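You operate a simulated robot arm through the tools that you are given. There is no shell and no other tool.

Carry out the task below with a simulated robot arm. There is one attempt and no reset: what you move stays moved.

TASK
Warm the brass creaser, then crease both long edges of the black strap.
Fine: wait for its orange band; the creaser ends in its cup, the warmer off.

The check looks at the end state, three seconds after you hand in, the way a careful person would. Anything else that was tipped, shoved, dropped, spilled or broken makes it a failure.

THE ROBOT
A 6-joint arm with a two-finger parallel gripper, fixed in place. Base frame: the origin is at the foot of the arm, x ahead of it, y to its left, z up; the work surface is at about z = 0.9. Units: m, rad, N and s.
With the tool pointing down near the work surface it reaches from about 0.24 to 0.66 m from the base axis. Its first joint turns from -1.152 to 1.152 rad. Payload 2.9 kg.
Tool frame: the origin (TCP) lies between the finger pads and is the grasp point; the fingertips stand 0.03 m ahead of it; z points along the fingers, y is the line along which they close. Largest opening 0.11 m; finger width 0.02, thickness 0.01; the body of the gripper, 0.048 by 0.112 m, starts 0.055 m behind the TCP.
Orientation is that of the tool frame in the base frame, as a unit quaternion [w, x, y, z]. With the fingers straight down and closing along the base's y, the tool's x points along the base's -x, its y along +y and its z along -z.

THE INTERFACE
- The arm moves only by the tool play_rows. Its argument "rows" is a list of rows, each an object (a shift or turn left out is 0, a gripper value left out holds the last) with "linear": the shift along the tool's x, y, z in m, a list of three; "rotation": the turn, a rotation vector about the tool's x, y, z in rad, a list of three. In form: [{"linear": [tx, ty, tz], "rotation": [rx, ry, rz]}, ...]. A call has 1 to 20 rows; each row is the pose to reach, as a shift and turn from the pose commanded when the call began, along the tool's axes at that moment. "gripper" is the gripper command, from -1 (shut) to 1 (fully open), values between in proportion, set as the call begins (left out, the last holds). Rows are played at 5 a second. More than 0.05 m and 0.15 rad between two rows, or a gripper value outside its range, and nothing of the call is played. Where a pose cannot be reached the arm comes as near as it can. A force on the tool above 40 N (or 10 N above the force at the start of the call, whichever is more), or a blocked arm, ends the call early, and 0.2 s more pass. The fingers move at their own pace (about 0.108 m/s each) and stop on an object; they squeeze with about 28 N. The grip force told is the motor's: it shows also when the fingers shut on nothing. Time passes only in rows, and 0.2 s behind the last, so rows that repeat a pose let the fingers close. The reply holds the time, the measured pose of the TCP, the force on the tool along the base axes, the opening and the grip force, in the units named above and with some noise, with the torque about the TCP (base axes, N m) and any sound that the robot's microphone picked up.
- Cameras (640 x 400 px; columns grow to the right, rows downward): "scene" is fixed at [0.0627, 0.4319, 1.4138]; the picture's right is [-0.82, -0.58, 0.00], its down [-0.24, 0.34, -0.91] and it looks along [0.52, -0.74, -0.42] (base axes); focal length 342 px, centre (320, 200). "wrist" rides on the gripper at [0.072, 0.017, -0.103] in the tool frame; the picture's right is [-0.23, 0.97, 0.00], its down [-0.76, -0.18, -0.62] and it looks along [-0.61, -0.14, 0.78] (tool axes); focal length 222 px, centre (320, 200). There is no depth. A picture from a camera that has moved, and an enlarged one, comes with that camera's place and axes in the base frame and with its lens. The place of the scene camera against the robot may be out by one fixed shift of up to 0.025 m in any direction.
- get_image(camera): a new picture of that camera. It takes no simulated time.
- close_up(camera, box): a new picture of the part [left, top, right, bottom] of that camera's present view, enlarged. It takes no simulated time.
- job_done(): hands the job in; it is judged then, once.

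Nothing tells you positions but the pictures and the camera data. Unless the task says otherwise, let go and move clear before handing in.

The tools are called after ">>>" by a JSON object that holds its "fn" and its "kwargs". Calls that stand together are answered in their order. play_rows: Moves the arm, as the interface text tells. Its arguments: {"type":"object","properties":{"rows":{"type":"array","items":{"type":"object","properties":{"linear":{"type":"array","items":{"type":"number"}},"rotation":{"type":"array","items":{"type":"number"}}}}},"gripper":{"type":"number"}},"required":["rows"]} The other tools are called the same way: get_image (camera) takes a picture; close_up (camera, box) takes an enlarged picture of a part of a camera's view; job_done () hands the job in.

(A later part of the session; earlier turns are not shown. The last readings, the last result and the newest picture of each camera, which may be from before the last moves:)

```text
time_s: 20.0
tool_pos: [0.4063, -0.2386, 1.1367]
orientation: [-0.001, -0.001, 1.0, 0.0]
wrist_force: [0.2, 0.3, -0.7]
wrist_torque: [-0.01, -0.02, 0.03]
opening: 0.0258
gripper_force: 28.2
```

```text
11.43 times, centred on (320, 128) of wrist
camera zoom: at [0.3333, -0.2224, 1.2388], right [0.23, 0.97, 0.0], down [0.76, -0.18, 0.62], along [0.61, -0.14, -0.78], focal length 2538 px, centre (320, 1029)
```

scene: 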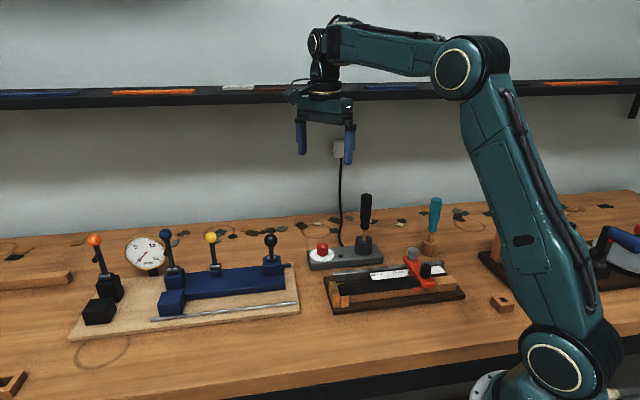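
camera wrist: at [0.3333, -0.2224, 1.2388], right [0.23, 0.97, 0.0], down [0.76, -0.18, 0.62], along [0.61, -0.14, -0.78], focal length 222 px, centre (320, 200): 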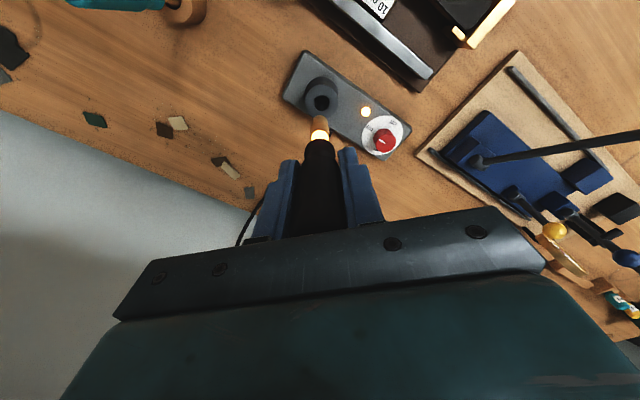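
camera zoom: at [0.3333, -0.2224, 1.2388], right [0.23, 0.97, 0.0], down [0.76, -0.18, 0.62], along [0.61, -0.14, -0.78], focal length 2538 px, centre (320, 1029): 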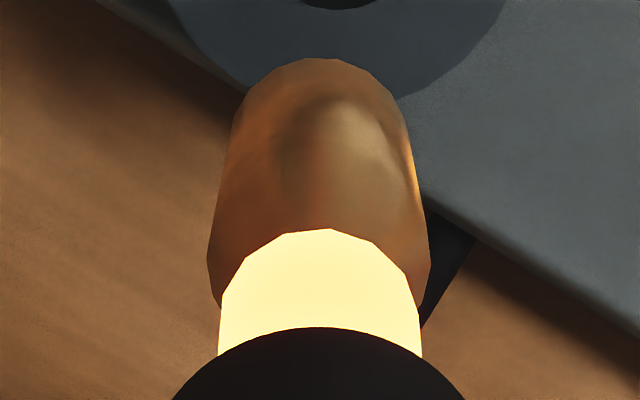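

The creaser is out and its band still glows. Its tip is a round brass end about 15 mm across, roughly 0.11 m below the TCP, and it looks the same from every side. I'll carry it over the strap and measure the edges there.

>>> {"fn": "play_rows", "kwargs": {"rows": [{"linear": [0.01, 0.012, -0.005]}, {"linear": [0.03, 0.036, -0.005]}, {"linear": [0.05, 0.061, -0.005]}, {"linear": [0.07, 0.086, -0.005]}, {"linear": [0.088, 0.109, -0.005]}, {"linear": [0.0975, 0.121, -0.005]}, {"linear": [0.0975, 0.121, -0.005]}], "gripper": -1}}

>>> {"fn": "get_image", "kwargs": {"camera": "wrist"}}

>>> {"fn": "close_up", "kwargs": {"camera": "wrist", "box": [160, 0, 440, 160]}}

>>> {"fn": "close_up", "kwargs": {"camera": "scene", "box": [310, 180, 490, 320]}}

```text
time_s: 21.6
tool_pos: [0.3104, -0.1165, 1.1411]
orientation: [0.0, -0.001, 1.0, -0.001]
wrist_force: [0.8, 0.2, -0.1]
wrist_torque: [0.01, 0.0, 0.0]
opening: 0.0256
gripper_force: 27.9
```

```text
taken
camera wrist: at [0.2368, -0.1016, 1.2442], right [0.23, 0.97, 0.0], down [0.76, -0.18, 0.62], along [0.61, -0.14, -0.78], focal length 222 px, centre (320, 200)
```

wrist: 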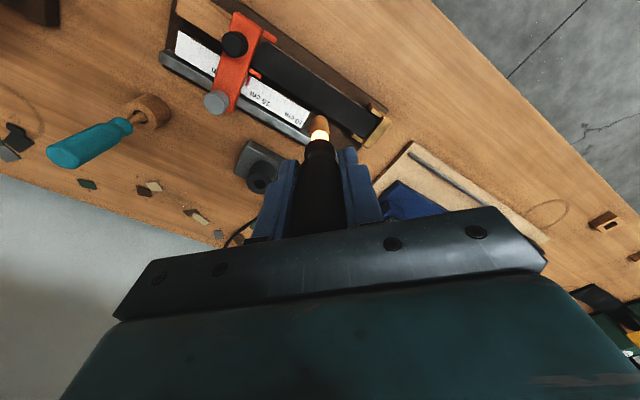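

```text
2.29 times, centred on (300, 80) of wrist
camera zoom: at [0.2368, -0.1016, 1.2442], right [0.23, 0.97, 0.0], down [0.76, -0.18, 0.62], along [0.61, -0.14, -0.78], focal length 508 px, centre (366, 474)
```

zoom: 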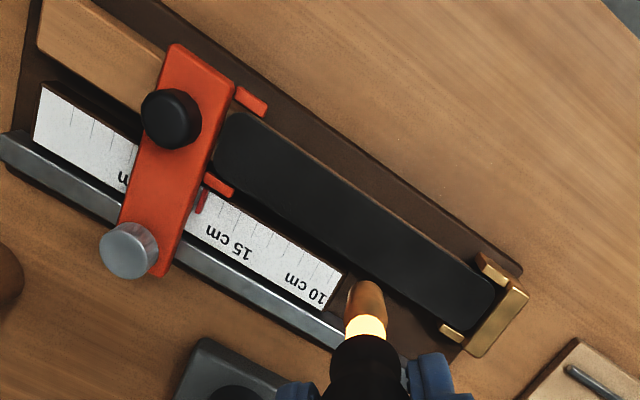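

```text
2.86 times, centred on (400, 250) of scene
camera zoom: at [0.0627, 0.4319, 1.4138], right [-0.82, -0.58, 0.0], down [-0.24, 0.34, -0.91], along [0.52, -0.74, -0.42], focal length 976 px, centre (91, 57)
```

zoom: 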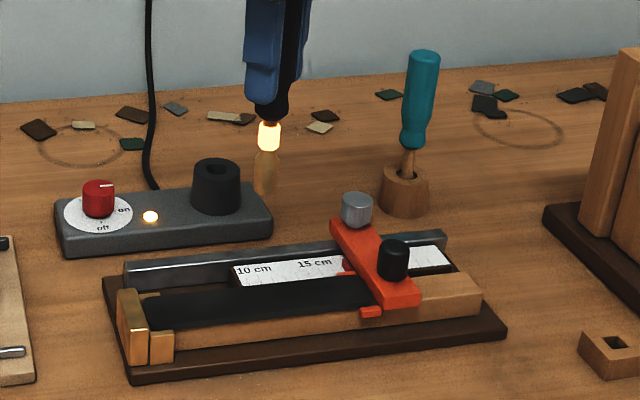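

>>> {"fn": "close_up", "kwargs": {"camera": "wrist", "box": [240, 30, 320, 90]}}

>>> {"fn": "close_up", "kwargs": {"camera": "wrist", "box": [310, 80, 400, 150]}}

>>> {"fn": "close_up", "kwargs": {"camera": "scene", "box": [320, 260, 390, 315]}}

>>> {"fn": "close_up", "kwargs": {"camera": "scene", "box": [380, 235, 460, 310]}}

```text
6.67 times, centred on (280, 60) of wrist
camera zoom: at [0.2368, -0.1016, 1.2442], right [0.23, 0.97, 0.0], down [0.76, -0.18, 0.62], along [0.61, -0.14, -0.78], focal length 1481 px, centre (587, 1133)
```

zoom: 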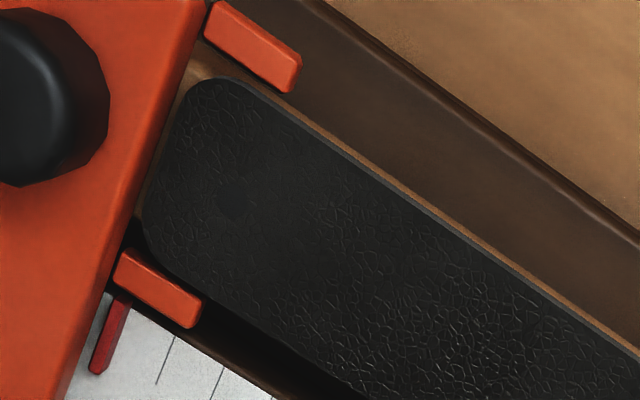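

```text
5.71 times, centred on (355, 115) of wrist
camera zoom: at [0.2368, -0.1016, 1.2442], right [0.23, 0.97, 0.0], down [0.76, -0.18, 0.62], along [0.61, -0.14, -0.78], focal length 1269 px, centre (120, 686)
```

zoom: 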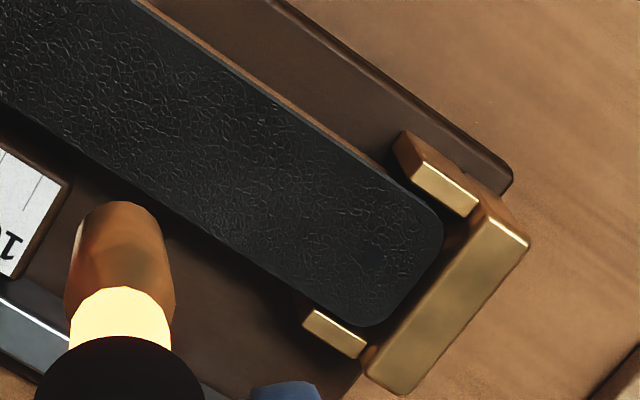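

```text
7.27 times, centred on (355, 288) of scene
camera zoom: at [0.0627, 0.4319, 1.4138], right [-0.82, -0.58, 0.0], down [-0.24, 0.34, -0.91], along [0.52, -0.74, -0.42], focal length 2485 px, centre (66, -436)
```

zoom: 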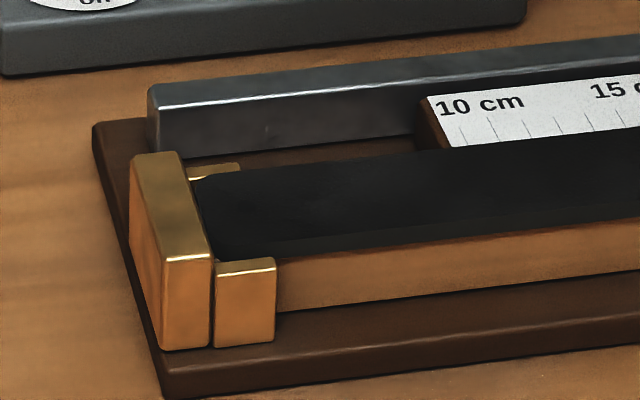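

```text
5.33 times, centred on (420, 272) of scene
camera zoom: at [0.0627, 0.4319, 1.4138], right [-0.82, -0.58, 0.0], down [-0.24, 0.34, -0.91], along [0.52, -0.74, -0.42], focal length 1822 px, centre (-213, -187)
```

zoom: 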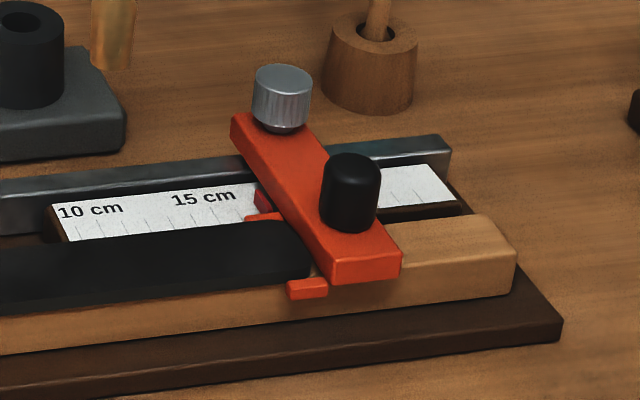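

>>> {"fn": "close_up", "kwargs": {"camera": "scene", "box": [330, 278, 366, 302]}}

>>> {"fn": "close_up", "kwargs": {"camera": "scene", "box": [405, 265, 441, 295]}}

>>> {"fn": "close_up", "kwargs": {"camera": "wrist", "box": [370, 105, 400, 135]}}

>>> {"fn": "close_up", "kwargs": {"camera": "wrist", "box": [345, 125, 385, 150]}}

```text
16.00 times, centred on (348, 290) of scene
camera zoom: at [0.0627, 0.4319, 1.4138], right [-0.82, -0.58, 0.0], down [-0.24, 0.34, -0.91], along [0.52, -0.74, -0.42], focal length 5467 px, centre (-128, -1240)
```

zoom: 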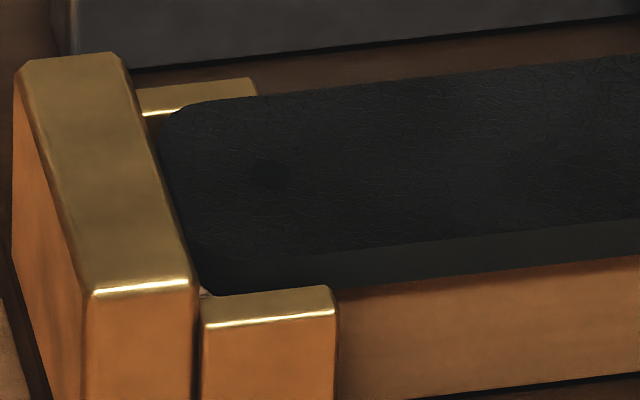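

```text
13.33 times, centred on (423, 280) of scene
camera zoom: at [0.0627, 0.4319, 1.4138], right [-0.82, -0.58, 0.0], down [-0.24, 0.34, -0.91], along [0.52, -0.74, -0.42], focal length 4556 px, centre (-1053, -867)
```

zoom: 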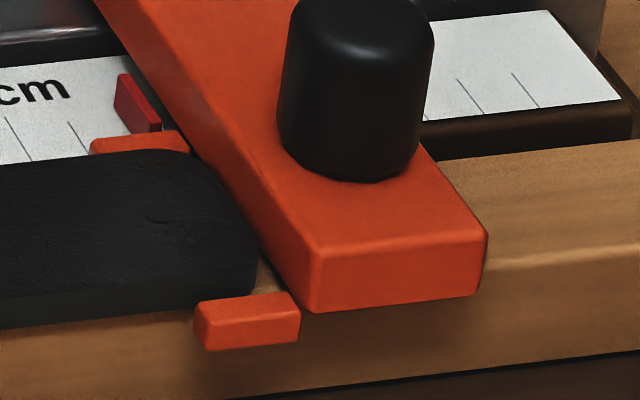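

```text
13.33 times, centred on (385, 120) of wrist
camera zoom: at [0.2368, -0.1016, 1.2442], right [0.23, 0.97, 0.0], down [0.76, -0.18, 0.62], along [0.61, -0.14, -0.78], focal length 2962 px, centre (-547, 1267)
```

zoom: 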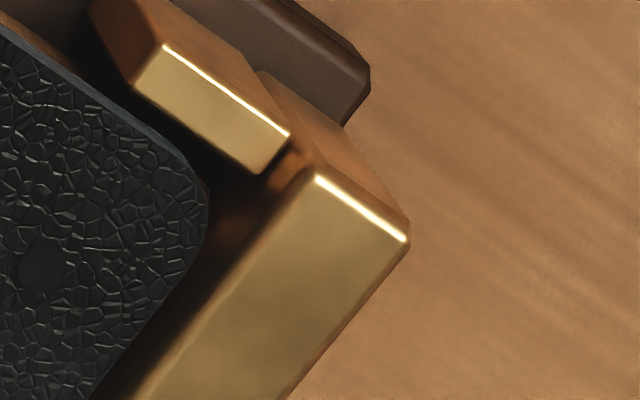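

```text
16.00 times, centred on (365, 138) of wrist
camera zoom: at [0.2368, -0.1016, 1.2442], right [0.23, 0.97, 0.0], down [0.76, -0.18, 0.62], along [0.61, -0.14, -0.78], focal length 3554 px, centre (-400, 1200)
```

zoom: 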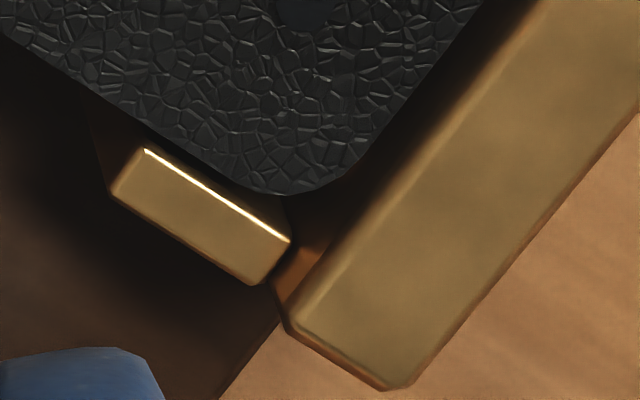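

Measured results: the strap top is at z≈0.940, its long edges run at about 44.5°, and it is about 34 mm wide and 171 mm long. The cheeks and prongs sit a few millimetres below its surface, so only the orange bridge and the brass stop limit the sweep. I'll bring the tip above the orange-end start of the base-side edge and check alignment before touching.

>>> {"fn": "play_rows", "kwargs": {"rows": [{"linear": [0.02, -0.0136, 0.005]}, {"linear": [0.0426, -0.029, 0.01]}, {"linear": [0.0639, -0.0435, 0.02]}, {"linear": [0.0639, -0.0435, 0.05]}, {"linear": [0.0639, -0.0435, 0.075]}, {"linear": [0.0639, -0.0435, 0.078]}], "gripper": -1}}

>>> {"fn": "get_image", "kwargs": {"camera": "wrist"}}

>>> {"fn": "close_up", "kwargs": {"camera": "wrist", "box": [270, 80, 370, 160]}}

>>> {"fn": "close_up", "kwargs": {"camera": "scene", "box": [380, 225, 460, 305]}}

```text
time_s: 23.0
tool_pos: [0.2469, -0.16, 1.0617]
orientation: [-0.001, 0.0, 1.0, 0.0]
wrist_force: [0.2, -1.0, -1.5]
wrist_torque: [-0.01, 0.0, 0.0]
opening: 0.0256
gripper_force: 28.1
```

```text
taken
camera wrist: at [0.1736, -0.1445, 1.1652], right [0.23, 0.97, 0.0], down [0.76, -0.18, 0.62], along [0.61, -0.14, -0.78], focal length 222 px, centre (320, 200)
```

wrist: 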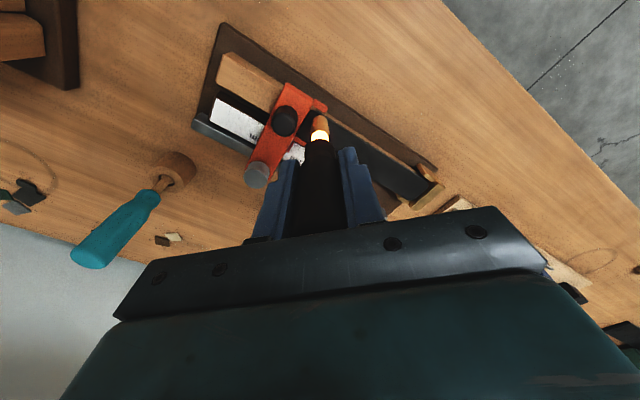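

```text
5.00 times, centred on (320, 120) of wrist
camera zoom: at [0.1736, -0.1445, 1.1652], right [0.23, 0.97, 0.0], down [0.76, -0.18, 0.62], along [0.61, -0.14, -0.78], focal length 1111 px, centre (320, 600)
```

zoom: 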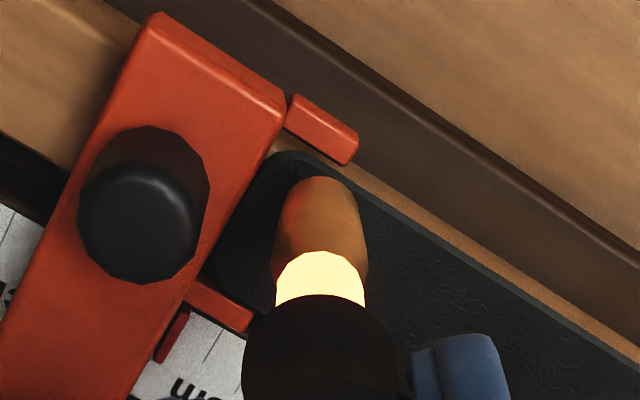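

```text
5.00 times, centred on (420, 265) of scene
camera zoom: at [0.0627, 0.4319, 1.4138], right [-0.82, -0.58, 0.0], down [-0.24, 0.34, -0.91], along [0.52, -0.74, -0.42], focal length 1708 px, centre (-180, -125)
```

zoom: 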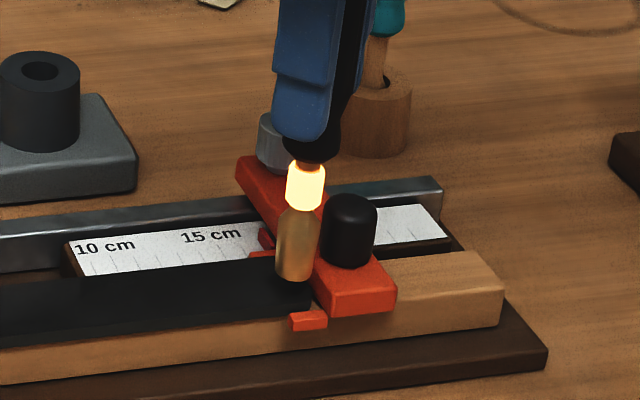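

>>> {"fn": "close_up", "kwargs": {"camera": "wrist", "box": [300, 95, 360, 135]}}

>>> {"fn": "close_up", "kwargs": {"camera": "scene", "box": [400, 245, 440, 285]}}

```text
10.00 times, centred on (330, 115) of wrist
camera zoom: at [0.1736, -0.1445, 1.1652], right [0.23, 0.97, 0.0], down [0.76, -0.18, 0.62], along [0.61, -0.14, -0.78], focal length 2221 px, centre (220, 1050)
```

zoom: 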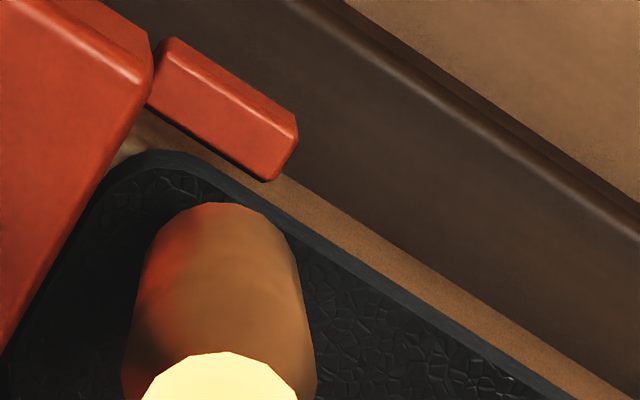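

```text
10.00 times, centred on (420, 265) of scene
camera zoom: at [0.0627, 0.4319, 1.4138], right [-0.82, -0.58, 0.0], down [-0.24, 0.34, -0.91], along [0.52, -0.74, -0.42], focal length 3417 px, centre (-680, -450)
```

zoom: 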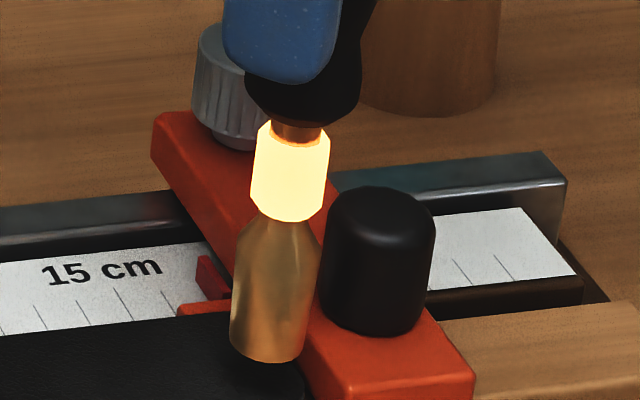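

The band still glows and the tip sits about 4 mm inside the base-side edge. I'll shift it slightly outward and toward the orange end, then descend toward contact in small steps while watching the force.

>>> {"fn": "play_rows", "kwargs": {"rows": [{"linear": [0.0031, -0.0013, 0.003]}, {"linear": [0.0031, -0.0013, 0.007]}, {"linear": [0.0031, -0.0013, 0.01]}], "gripper": -1}}

>>> {"fn": "close_up", "kwargs": {"camera": "scene", "box": [400, 250, 440, 290]}}

>>> {"fn": "close_up", "kwargs": {"camera": "wrist", "box": [300, 95, 360, 135]}}

```text
time_s: 23.8
tool_pos: [0.2434, -0.1623, 1.0527]
orientation: [0.0, 0.0, 1.0, -0.001]
wrist_force: [-0.1, 0.6, -0.9]
wrist_torque: [0.0, 0.0, -0.04]
opening: 0.0259
gripper_force: 28.4
```

```text
10.00 times, centred on (420, 270) of scene
camera zoom: at [0.0627, 0.4319, 1.4138], right [-0.82, -0.58, 0.0], down [-0.24, 0.34, -0.91], along [0.52, -0.74, -0.42], focal length 3417 px, centre (-680, -500)
```

zoom: 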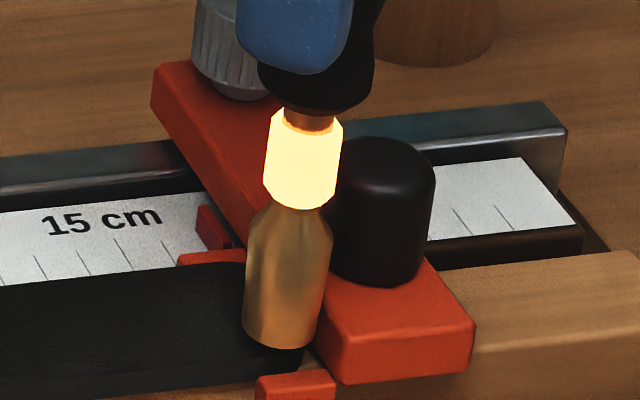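

```text
10.00 times, centred on (330, 115) of wrist
camera zoom: at [0.1706, -0.1464, 1.1562], right [0.23, 0.97, 0.0], down [0.76, -0.18, 0.62], along [0.61, -0.14, -0.78], focal length 2221 px, centre (220, 1050)
```

zoom: 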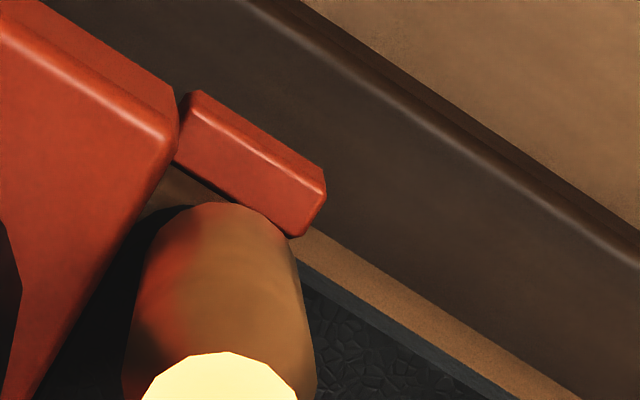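

>>> {"fn": "play_rows", "kwargs": {"rows": [{"linear": [0, 0, 0.002]}, {"linear": [0, 0, 0.004]}], "gripper": -1}}

>>> {"fn": "close_up", "kwargs": {"camera": "scene", "box": [405, 265, 435, 290]}}

```text
time_s: 24.4
tool_pos: [0.2434, -0.1616, 1.0501]
orientation: [0.0, 0.0, 1.0, -0.002]
wrist_force: [-0.6, 0.1, -0.5]
wrist_torque: [0.01, 0.01, 0.0]
opening: 0.0257
gripper_force: 28.2
```

```text
16.00 times, centred on (420, 278) of scene
camera zoom: at [0.0627, 0.4319, 1.4138], right [-0.82, -0.58, 0.0], down [-0.24, 0.34, -0.91], along [0.52, -0.74, -0.42], focal length 5467 px, centre (-1280, -1040)
```

zoom: 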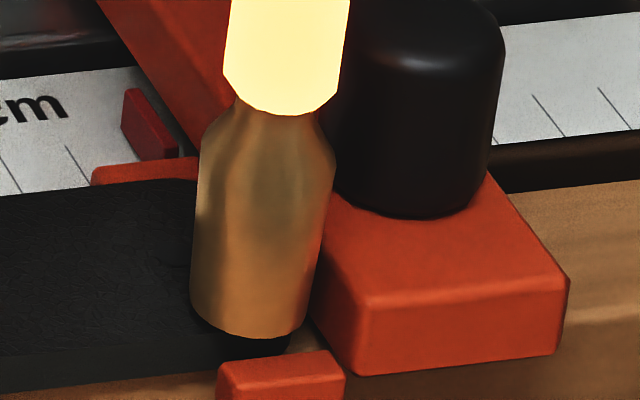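

>>> {"fn": "play_rows", "kwargs": {"rows": [{"linear": [0, 0, 0.001]}, {"linear": [0, 0, 0.002]}], "gripper": -1}}

```text
time_s: 25.0
tool_pos: [0.2441, -0.1625, 1.0487]
orientation: [0.001, 0.0, 1.0, -0.001]
wrist_force: [-1.7, 3.5, 19.6]
wrist_torque: [0.27, 0.18, -0.01]
opening: 0.0257
gripper_force: 27.5
```

>>> {"fn": "close_up", "kwargs": {"camera": "scene", "box": [400, 260, 440, 290]}}

>>> {"fn": "close_up", "kwargs": {"camera": "wrist", "box": [300, 95, 360, 135]}}

```text
13.33 times, centred on (420, 275) of scene
camera zoom: at [0.0625, 0.432, 1.4138], right [-0.82, -0.58, 0.0], down [-0.24, 0.34, -0.91], along [0.52, -0.74, -0.42], focal length 4556 px, centre (-1013, -800)
```

zoom: 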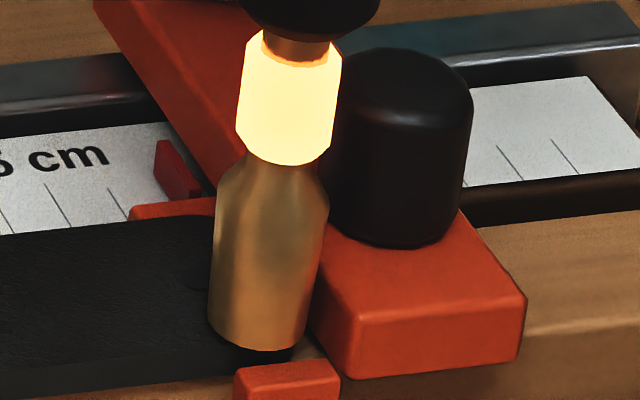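

```text
10.00 times, centred on (330, 115) of wrist
camera zoom: at [0.1709, -0.1461, 1.1516], right [0.23, 0.97, 0.0], down [0.76, -0.18, 0.63], along [0.61, -0.14, -0.78], focal length 2221 px, centre (220, 1050)
```

zoom: 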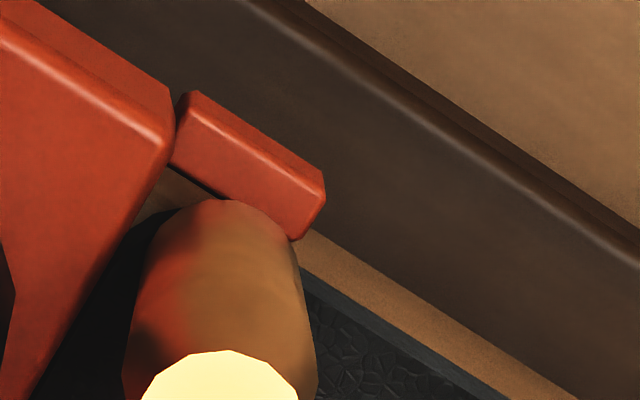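

Contact at 19.6 N with the tip at z≈0.9415, which matches the strap top. I'll ease off to roughly 10 N and draw the first 5 cm along the edge.

>>> {"fn": "play_rows", "kwargs": {"rows": [{"linear": [0, 0, -0.0008]}, {"linear": [-0.0036, 0.0035, -0.0008]}, {"linear": [-0.0071, 0.007, -0.0008]}, {"linear": [-0.0107, 0.0105, -0.0008]}, {"linear": [-0.0143, 0.014, -0.0008]}, {"linear": [-0.0178, 0.0175, -0.0008]}, {"linear": [-0.0214, 0.021, -0.0008]}, {"linear": [-0.025, 0.0245, -0.0008]}, {"linear": [-0.0285, 0.028, -0.0008]}, {"linear": [-0.0321, 0.0315, -0.0008]}, {"linear": [-0.0357, 0.035, -0.0008]}], "gripper": -1}}

>>> {"fn": "close_up", "kwargs": {"camera": "scene", "box": [370, 245, 440, 300]}}

>>> {"fn": "close_up", "kwargs": {"camera": "wrist", "box": [240, 60, 380, 150]}}

```text
time_s: 27.4
tool_pos: [0.2794, -0.1254, 1.0473]
orientation: [0.0, -0.001, 1.0, 0.0]
wrist_force: [-4.1, -4.3, 13.2]
wrist_torque: [-0.4, 0.36, -0.01]
opening: 0.0255
gripper_force: 28.4
```

```text
7.27 times, centred on (405, 272) of scene
camera zoom: at [0.0625, 0.4318, 1.4138], right [-0.82, -0.58, 0.0], down [-0.24, 0.34, -0.91], along [0.52, -0.74, -0.42], focal length 2485 px, centre (-298, -327)
```

zoom: 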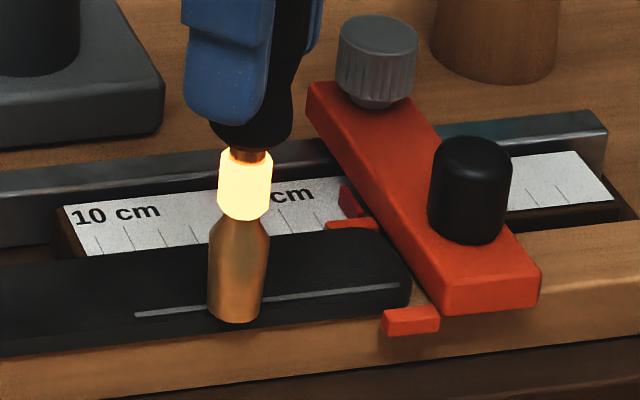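

```text
4.44 times, centred on (310, 105) of wrist
camera zoom: at [0.2067, -0.1098, 1.1512], right [0.23, 0.97, 0.0], down [0.76, -0.18, 0.62], along [0.61, -0.14, -0.78], focal length 987 px, centre (364, 622)
```

zoom: 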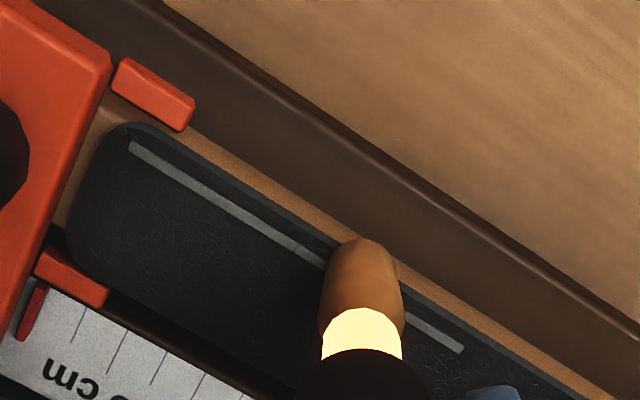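

A light crease line is appearing along the edge. I'll keep drawing to the brass end.

>>> {"fn": "play_rows", "kwargs": {"rows": [{"linear": [-0.0039, 0.0039, 0]}, {"linear": [-0.0078, 0.0077, 0]}, {"linear": [-0.0118, 0.0116, 0]}, {"linear": [-0.0157, 0.0154, 0]}, {"linear": [-0.0196, 0.0193, 0]}, {"linear": [-0.0235, 0.0231, 0]}, {"linear": [-0.0275, 0.027, 0]}, {"linear": [-0.0314, 0.0308, 0]}, {"linear": [-0.0353, 0.0347, 0]}, {"linear": [-0.0392, 0.0386, 0]}, {"linear": [-0.0432, 0.0424, 0]}, {"linear": [-0.0471, 0.0463, 0]}, {"linear": [-0.051, 0.0501, 0]}, {"linear": [-0.0549, 0.054, 0]}, {"linear": [-0.0588, 0.0578, 0]}, {"linear": [-0.0628, 0.0617, 0]}, {"linear": [-0.0667, 0.0655, 0]}], "gripper": -1}}

>>> {"fn": "close_up", "kwargs": {"camera": "scene", "box": [320, 240, 430, 320]}}

>>> {"fn": "close_up", "kwargs": {"camera": "wrist", "box": [180, 0, 400, 160]}}

```text
time_s: 31.0
tool_pos: [0.3456, -0.0616, 1.047]
orientation: [0.0, 0.0, 1.0, 0.0]
wrist_force: [-4.3, -3.3, 9.6]
wrist_torque: [-0.33, 0.25, 0.02]
opening: 0.0256
gripper_force: 27.6
```

```text
5.00 times, centred on (375, 280) of scene
camera zoom: at [0.0625, 0.4318, 1.4138], right [-0.82, -0.58, 0.0], down [-0.24, 0.34, -0.91], along [0.52, -0.74, -0.42], focal length 1708 px, centre (45, -200)
```

zoom: 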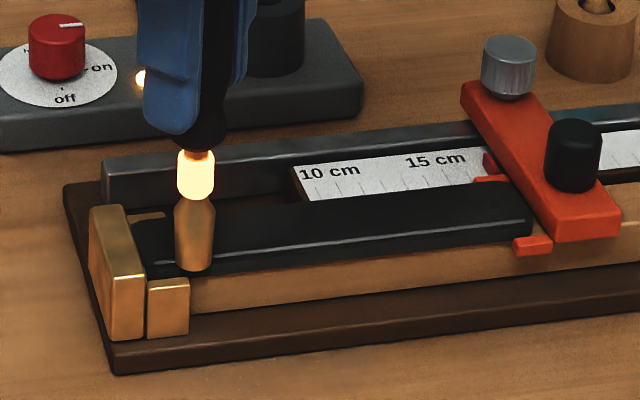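

```text
2.50 times, centred on (290, 80) of wrist
camera zoom: at [0.2723, -0.045, 1.1512], right [0.23, 0.97, 0.0], down [0.76, -0.18, 0.62], along [0.61, -0.14, -0.78], focal length 555 px, centre (395, 500)
```

zoom: 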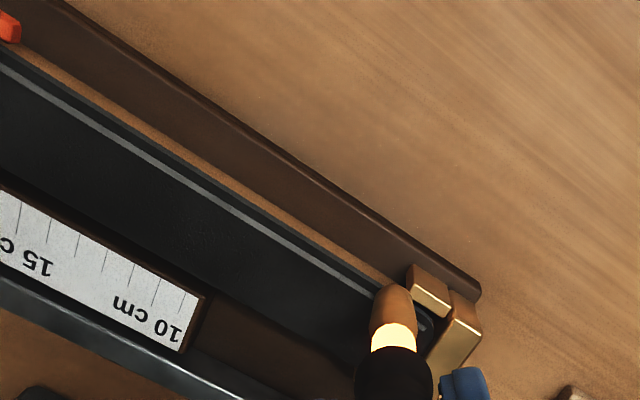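

The crease now runs nearly to the brass end, and the band is still glowing. I'll finish the last centimetre and lift off.

>>> {"fn": "play_rows", "kwargs": {"rows": [{"linear": [-0.0036, 0.0035, 0]}, {"linear": [-0.0068, 0.0067, 0]}, {"linear": [-0.0068, 0.0067, 0]}, {"linear": [-0.0068, 0.0067, -0.005]}, {"linear": [-0.0068, 0.0067, -0.02]}, {"linear": [-0.0068, 0.0067, -0.035]}], "gripper": -1}}

>>> {"fn": "close_up", "kwargs": {"camera": "scene", "box": [320, 240, 430, 320]}}

>>> {"fn": "get_image", "kwargs": {"camera": "wrist"}}

>>> {"fn": "close_up", "kwargs": {"camera": "wrist", "box": [260, 80, 400, 170]}}

```text
time_s: 32.4
tool_pos: [0.3524, -0.0545, 1.0807]
orientation: [-0.001, 0.0, 1.0, 0.0]
wrist_force: [-0.7, -0.3, -0.4]
wrist_torque: [-0.02, 0.02, -0.01]
opening: 0.026
gripper_force: 27.7
```

```text
5.00 times, centred on (375, 280) of scene
camera zoom: at [0.0627, 0.4319, 1.4138], right [-0.82, -0.58, 0.0], down [-0.24, 0.34, -0.91], along [0.52, -0.74, -0.42], focal length 1708 px, centre (45, -200)
```

zoom: 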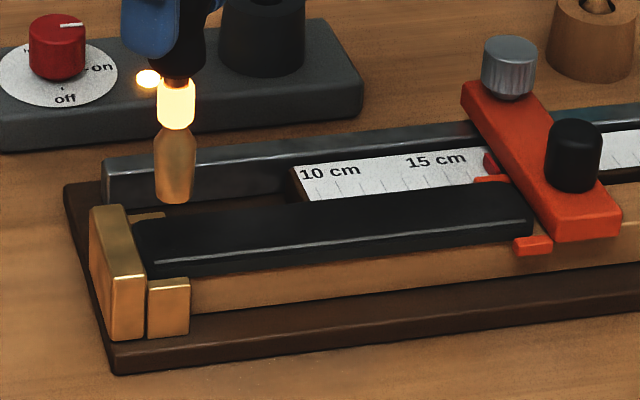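

```text
taken
camera wrist: at [0.2794, -0.039, 1.1856], right [0.23, 0.97, 0.0], down [0.76, -0.18, 0.62], along [0.61, -0.14, -0.78], focal length 222 px, centre (320, 200)
```

wrist: 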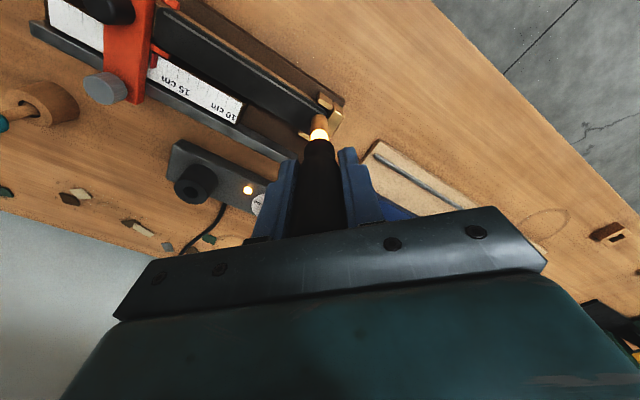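

```text
4.44 times, centred on (330, 125) of wrist
camera zoom: at [0.2794, -0.039, 1.1856], right [0.23, 0.97, 0.0], down [0.76, -0.18, 0.62], along [0.61, -0.14, -0.78], focal length 987 px, centre (276, 533)
```

zoom: 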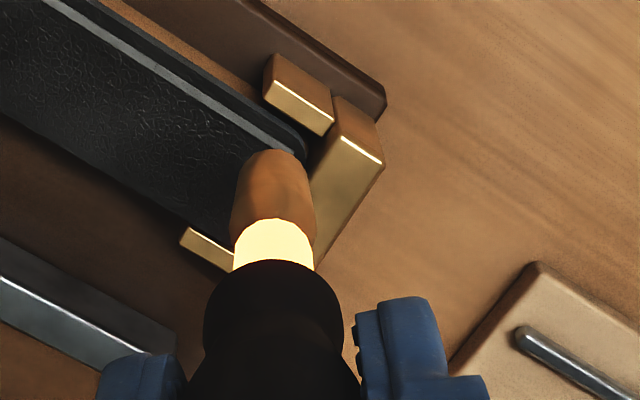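

The base-side edge is fully creased. I'll move across the strap to the far edge at the brass end, lower to just above it and check alignment.

>>> {"fn": "play_rows", "kwargs": {"rows": [{"linear": [-0.0097, -0.0099, 0]}, {"linear": [-0.0193, -0.0197, 0]}, {"linear": [-0.0193, -0.0197, 0.015]}, {"linear": [-0.0193, -0.0197, 0.025]}, {"linear": [-0.0193, -0.0197, 0.025]}], "gripper": -1}}

>>> {"fn": "close_up", "kwargs": {"camera": "scene", "box": [320, 240, 400, 310]}}

>>> {"fn": "close_up", "kwargs": {"camera": "wrist", "box": [280, 80, 360, 140]}}

>>> {"fn": "close_up", "kwargs": {"camera": "wrist", "box": [100, 0, 380, 160]}}

```text
time_s: 33.6
tool_pos: [0.3729, -0.0741, 1.0579]
orientation: [0.0, -0.001, 1.0, 0.0]
wrist_force: [0.1, -0.5, -1.7]
wrist_torque: [-0.01, 0.0, 0.02]
opening: 0.0257
gripper_force: 28.3
```

```text
5.71 times, centred on (360, 275) of scene
camera zoom: at [0.0627, 0.4319, 1.4138], right [-0.82, -0.58, 0.0], down [-0.24, 0.34, -0.91], along [0.52, -0.74, -0.42], focal length 1952 px, centre (91, -229)
```

zoom: 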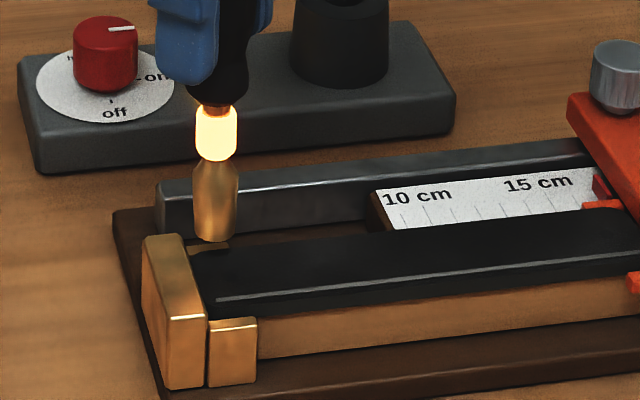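

```text
6.67 times, centred on (320, 110) of wrist
camera zoom: at [0.2999, -0.0574, 1.1606], right [0.23, 0.97, 0.0], down [0.76, -0.18, 0.62], along [0.61, -0.14, -0.78], focal length 1481 px, centre (320, 800)
```

zoom: 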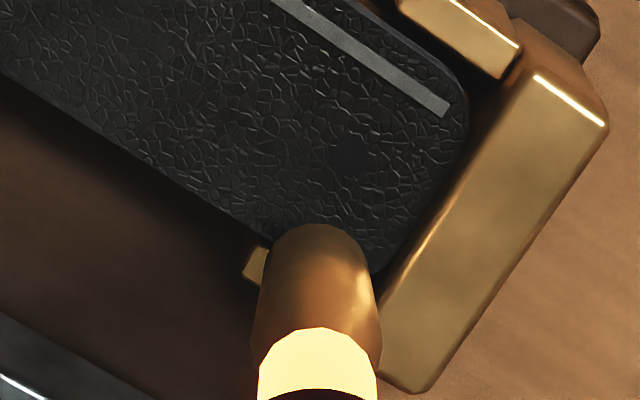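

```text
2.29 times, centred on (240, 80) of wrist
camera zoom: at [0.2999, -0.0574, 1.1606], right [0.23, 0.97, 0.0], down [0.76, -0.18, 0.62], along [0.61, -0.14, -0.78], focal length 508 px, centre (503, 474)
```

zoom: 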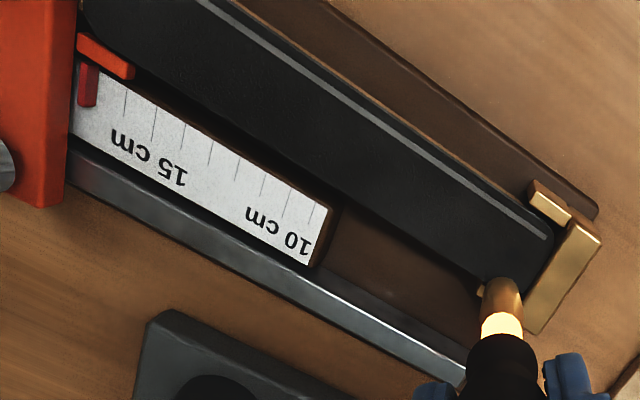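

The tip is 4 mm inside the far edge, mirroring the first crease. I'll descend to contact.

>>> {"fn": "play_rows", "kwargs": {"rows": [{"linear": [0, 0, 0.004]}, {"linear": [0, 0, 0.007]}, {"linear": [0, 0, 0.009]}], "gripper": -1}}

```text
time_s: 34.4
tool_pos: [0.3727, -0.074, 1.0479]
orientation: [0.0, 0.0, 1.0, 0.0]
wrist_force: [0.2, 0.3, -0.6]
wrist_torque: [0.02, -0.02, 0.01]
opening: 0.0258
gripper_force: 28.0
```

>>> {"fn": "play_rows", "kwargs": {"rows": [{"linear": [0, 0, 0.0008]}, {"linear": [0, 0, 0.0016]}], "gripper": -1}}

```text
time_s: 35.0
tool_pos: [0.3722, -0.0735, 1.0482]
orientation: [0.0, 0.0, 1.0, -0.001]
wrist_force: [1.5, 1.7, 5.3]
wrist_torque: [0.16, -0.13, -0.03]
opening: 0.0256
gripper_force: 27.8
```

>>> {"fn": "play_rows", "kwargs": {"rows": [{"linear": [0, 0, 0.0005]}, {"linear": [0.0038, -0.0037, 0.0005]}, {"linear": [0.0076, -0.0074, 0.0005]}, {"linear": [0.0113, -0.0111, 0.0005]}, {"linear": [0.0151, -0.0149, 0.0005]}, {"linear": [0.0189, -0.0186, 0.0005]}, {"linear": [0.0227, -0.0223, 0.0005]}, {"linear": [0.0265, -0.026, 0.0005]}, {"linear": [0.0302, -0.0297, 0.0005]}, {"linear": [0.034, -0.0334, 0.0005]}, {"linear": [0.0378, -0.0371, 0.0005]}, {"linear": [0.0416, -0.0409, 0.0005]}, {"linear": [0.0454, -0.0446, 0.0005]}], "gripper": -1}}

>>> {"fn": "close_up", "kwargs": {"camera": "scene", "box": [320, 240, 430, 320]}}

>>> {"fn": "close_up", "kwargs": {"camera": "wrist", "box": [200, 20, 400, 150]}}

```text
time_s: 37.8
tool_pos: [0.3248, -0.1186, 1.0465]
orientation: [-0.001, 0.0, 1.0, -0.001]
wrist_force: [1.1, 1.4, 3.7]
wrist_torque: [0.13, -0.22, -0.01]
opening: 0.0258
gripper_force: 28.3
```

```text
5.00 times, centred on (375, 280) of scene
camera zoom: at [0.0627, 0.4319, 1.4138], right [-0.82, -0.58, 0.0], down [-0.24, 0.34, -0.91], along [0.52, -0.74, -0.42], focal length 1708 px, centre (45, -200)
```

zoom: 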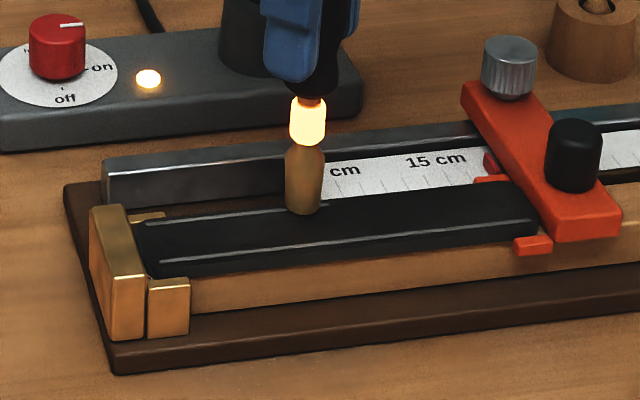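

```text
3.08 times, centred on (300, 85) of wrist
camera zoom: at [0.2523, -0.1025, 1.1507], right [0.23, 0.97, 0.0], down [0.76, -0.18, 0.62], along [0.61, -0.14, -0.78], focal length 684 px, centre (382, 554)
```

zoom: 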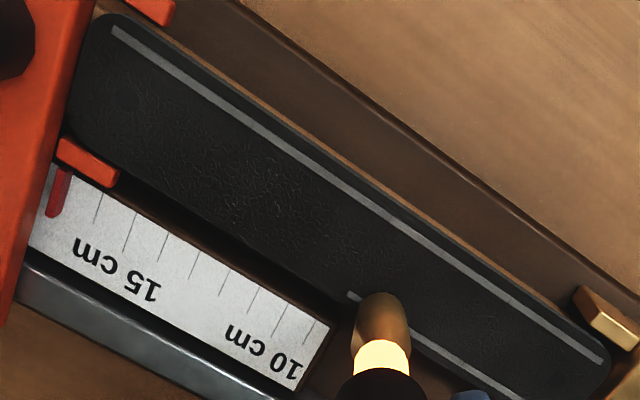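

The second crease is forming too. The strap slid about 2–3 mm back against the orange stop, which now holds it. I'll continue to the orange end with slightly firmer contact.

>>> {"fn": "play_rows", "kwargs": {"rows": [{"linear": [0.0038, -0.0037, 0.0004]}, {"linear": [0.0075, -0.0074, 0.0004]}, {"linear": [0.0113, -0.0111, 0.0004]}, {"linear": [0.015, -0.0148, 0.0004]}, {"linear": [0.0188, -0.0184, 0.0004]}, {"linear": [0.0225, -0.0221, 0.0004]}, {"linear": [0.0263, -0.0258, 0.0004]}, {"linear": [0.03, -0.0295, 0.0004]}, {"linear": [0.0338, -0.0332, 0.0004]}, {"linear": [0.0375, -0.0369, 0.0004]}, {"linear": [0.0413, -0.0406, 0.0004]}, {"linear": [0.045, -0.0442, 0.0004]}, {"linear": [0.0488, -0.0479, 0.0004]}, {"linear": [0.0525, -0.0516, 0.0004]}], "gripper": -1}}

>>> {"fn": "close_up", "kwargs": {"camera": "scene", "box": [350, 230, 460, 310]}}

>>> {"fn": "close_up", "kwargs": {"camera": "wrist", "box": [250, 70, 400, 160]}}

```text
time_s: 40.8
tool_pos: [0.275, -0.1702, 1.0464]
orientation: [0.0, 0.0, 1.0, 0.0]
wrist_force: [3.8, 5.2, 16.1]
wrist_torque: [0.64, -0.39, -0.04]
opening: 0.0258
gripper_force: 27.6
```

```text
5.00 times, centred on (405, 270) of scene
camera zoom: at [0.0627, 0.4321, 1.4137], right [-0.82, -0.58, 0.0], down [-0.24, 0.34, -0.91], along [0.52, -0.74, -0.42], focal length 1708 px, centre (-105, -150)
```

zoom: 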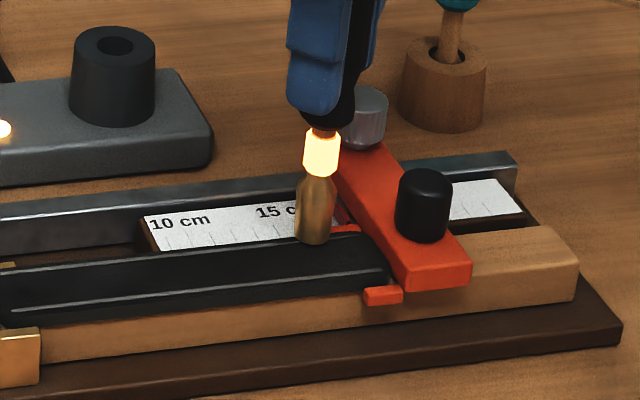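

```text
4.27 times, centred on (325, 115) of wrist
camera zoom: at [0.2014, -0.1549, 1.1497], right [0.23, 0.97, 0.0], down [0.76, -0.18, 0.62], along [0.61, -0.14, -0.78], focal length 948 px, centre (299, 563)
```

zoom: 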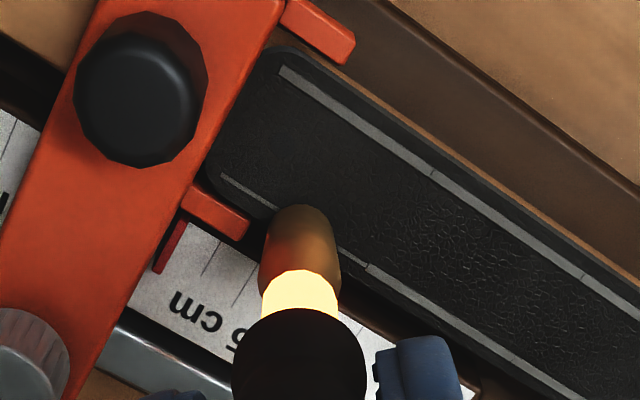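

>>> {"fn": "play_rows", "kwargs": {"rows": [{"linear": [0.0032, -0.0031, -0.0003]}, {"linear": [0.0064, -0.0063, -0.0003]}, {"linear": [0.0094, -0.0092, -0.0003]}, {"linear": [0.0094, -0.0092, -0.0003]}], "gripper": -1}}

>>> {"fn": "close_up", "kwargs": {"camera": "scene", "box": [350, 230, 460, 310]}}

>>> {"fn": "close_up", "kwargs": {"camera": "wrist", "box": [250, 70, 400, 160]}}

```text
time_s: 41.8
tool_pos: [0.2643, -0.1809, 1.046]
orientation: [0.0, 0.0, 1.0, -0.001]
wrist_force: [3.9, 3.2, 10.7]
wrist_torque: [0.38, -0.34, -0.02]
opening: 0.0257
gripper_force: 28.3
```

```text
5.00 times, centred on (405, 270) of scene
camera zoom: at [0.0627, 0.432, 1.4138], right [-0.82, -0.58, 0.0], down [-0.24, 0.34, -0.91], along [0.52, -0.74, -0.42], focal length 1708 px, centre (-105, -150)
```

zoom: 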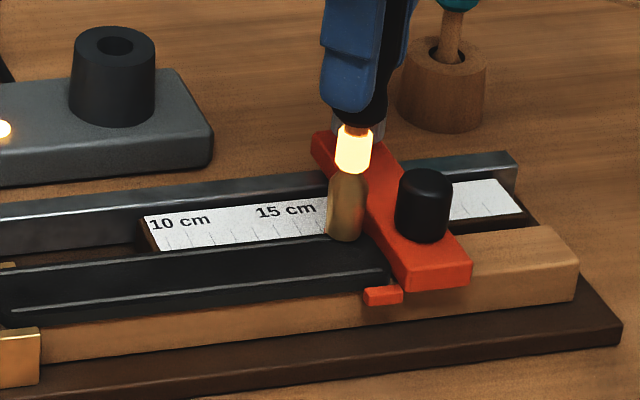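

```text
4.27 times, centred on (325, 115) of wrist
camera zoom: at [0.1911, -0.1646, 1.1497], right [0.23, 0.97, 0.0], down [0.76, -0.18, 0.62], along [0.61, -0.14, -0.78], focal length 948 px, centre (299, 563)
```

zoom: 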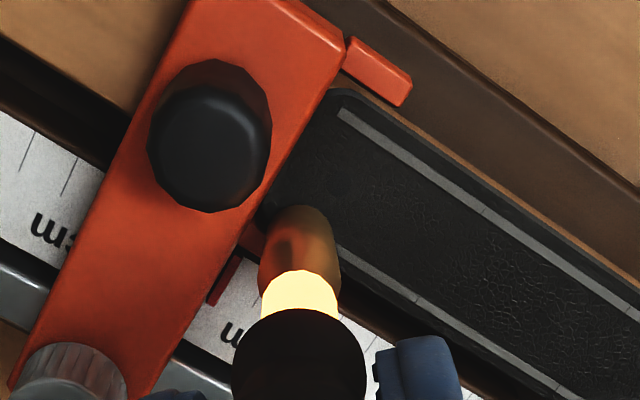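

Both edges show creases. I'll lift straight up and inspect the whole strap.

>>> {"fn": "play_rows", "kwargs": {"rows": [{"linear": [0, 0, -0.005]}, {"linear": [0, 0, -0.02]}, {"linear": [0, 0, -0.045]}, {"linear": [0, 0, -0.075]}, {"linear": [-0.03, 0.03, -0.09]}, {"linear": [-0.05, 0.05, -0.095]}, {"linear": [-0.05, 0.05, -0.095]}], "gripper": -1}}

>>> {"fn": "get_image", "kwargs": {"camera": "wrist"}}

>>> {"fn": "close_up", "kwargs": {"camera": "wrist", "box": [220, 0, 420, 150]}}

>>> {"fn": "close_up", "kwargs": {"camera": "scene", "box": [320, 240, 460, 320]}}

```text
time_s: 43.4
tool_pos: [0.3138, -0.1295, 1.1402]
orientation: [0.0, 0.0, 1.0, 0.0]
wrist_force: [0.1, -0.2, -0.8]
wrist_torque: [-0.01, -0.01, -0.01]
opening: 0.0257
gripper_force: 28.1
```

```text
taken
camera wrist: at [0.2408, -0.1134, 1.2439], right [0.23, 0.97, 0.0], down [0.76, -0.18, 0.62], along [0.61, -0.14, -0.78], focal length 222 px, centre (320, 200)
```

wrist: 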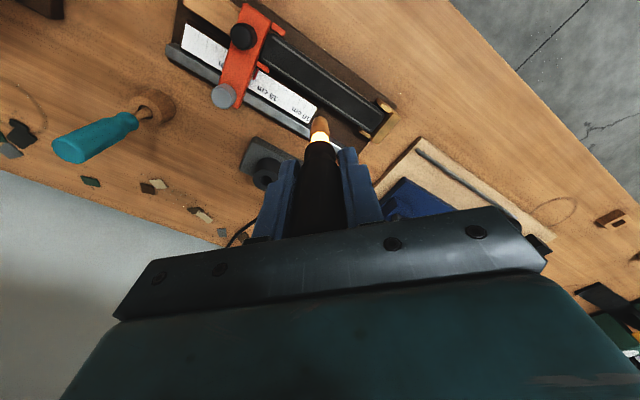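

```text
2.67 times, centred on (320, 75) of wrist
camera zoom: at [0.2408, -0.1134, 1.2439], right [0.23, 0.97, 0.0], down [0.76, -0.18, 0.62], along [0.61, -0.14, -0.78], focal length 592 px, centre (320, 533)
```

zoom: 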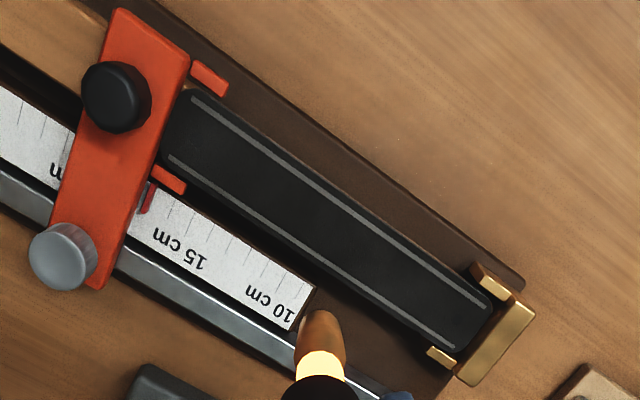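

```text
4.57 times, centred on (390, 280) of scene
camera zoom: at [0.0627, 0.4319, 1.4138], right [-0.82, -0.58, 0.0], down [-0.24, 0.34, -0.91], along [0.52, -0.74, -0.42], focal length 1562 px, centre (0, -166)
```

zoom: 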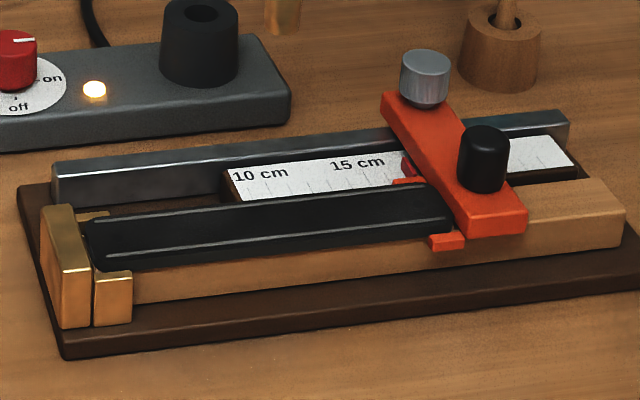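

>>> {"fn": "close_up", "kwargs": {"camera": "wrist", "box": [250, 20, 340, 90]}}

>>> {"fn": "close_up", "kwargs": {"camera": "wrist", "box": [310, 65, 410, 145]}}

```text
5.71 times, centred on (295, 55) of wrist
camera zoom: at [0.2408, -0.1134, 1.2439], right [0.23, 0.97, 0.0], down [0.76, -0.18, 0.62], along [0.61, -0.14, -0.78], focal length 1269 px, centre (463, 1029)
```

zoom: 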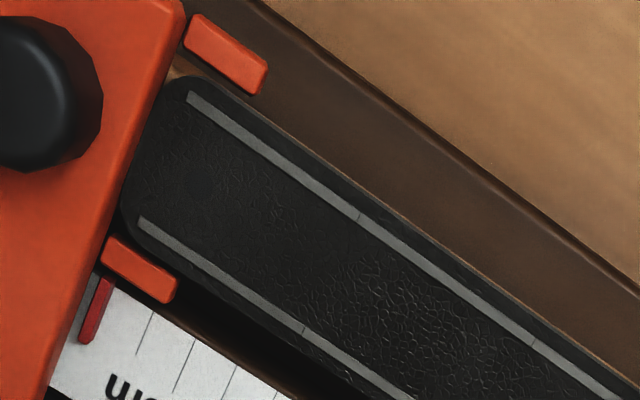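

```text
5.00 times, centred on (360, 105) of wrist
camera zoom: at [0.2408, -0.1134, 1.2439], right [0.23, 0.97, 0.0], down [0.76, -0.18, 0.62], along [0.61, -0.14, -0.78], focal length 1111 px, centre (120, 675)
```

zoom: 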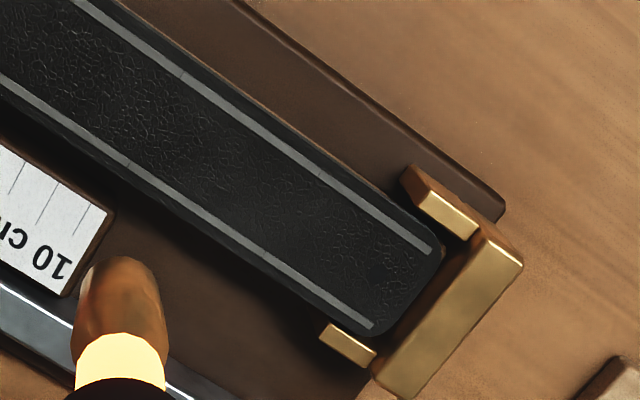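

>>> {"fn": "close_up", "kwargs": {"camera": "scene", "box": [405, 265, 441, 295]}}

>>> {"fn": "close_up", "kwargs": {"camera": "scene", "box": [330, 278, 366, 302]}}

```text
13.33 times, centred on (423, 280) of scene
camera zoom: at [0.0627, 0.4319, 1.4138], right [-0.82, -0.58, 0.0], down [-0.24, 0.34, -0.91], along [0.52, -0.74, -0.42], focal length 4556 px, centre (-1053, -867)
```

zoom: 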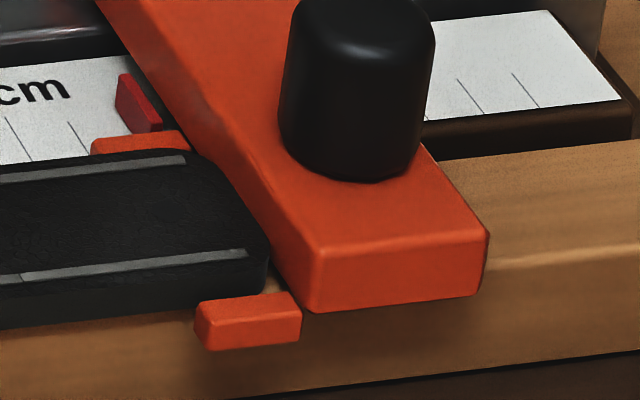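

```text
16.00 times, centred on (348, 290) of scene
camera zoom: at [0.0627, 0.4319, 1.4138], right [-0.82, -0.58, 0.0], down [-0.24, 0.34, -0.91], along [0.52, -0.74, -0.42], focal length 5467 px, centre (-128, -1240)
```

zoom: 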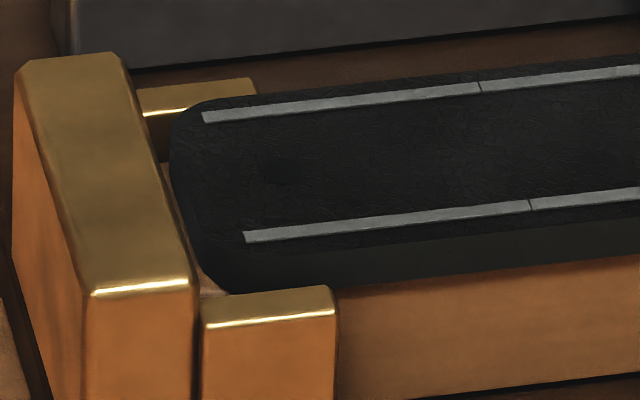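

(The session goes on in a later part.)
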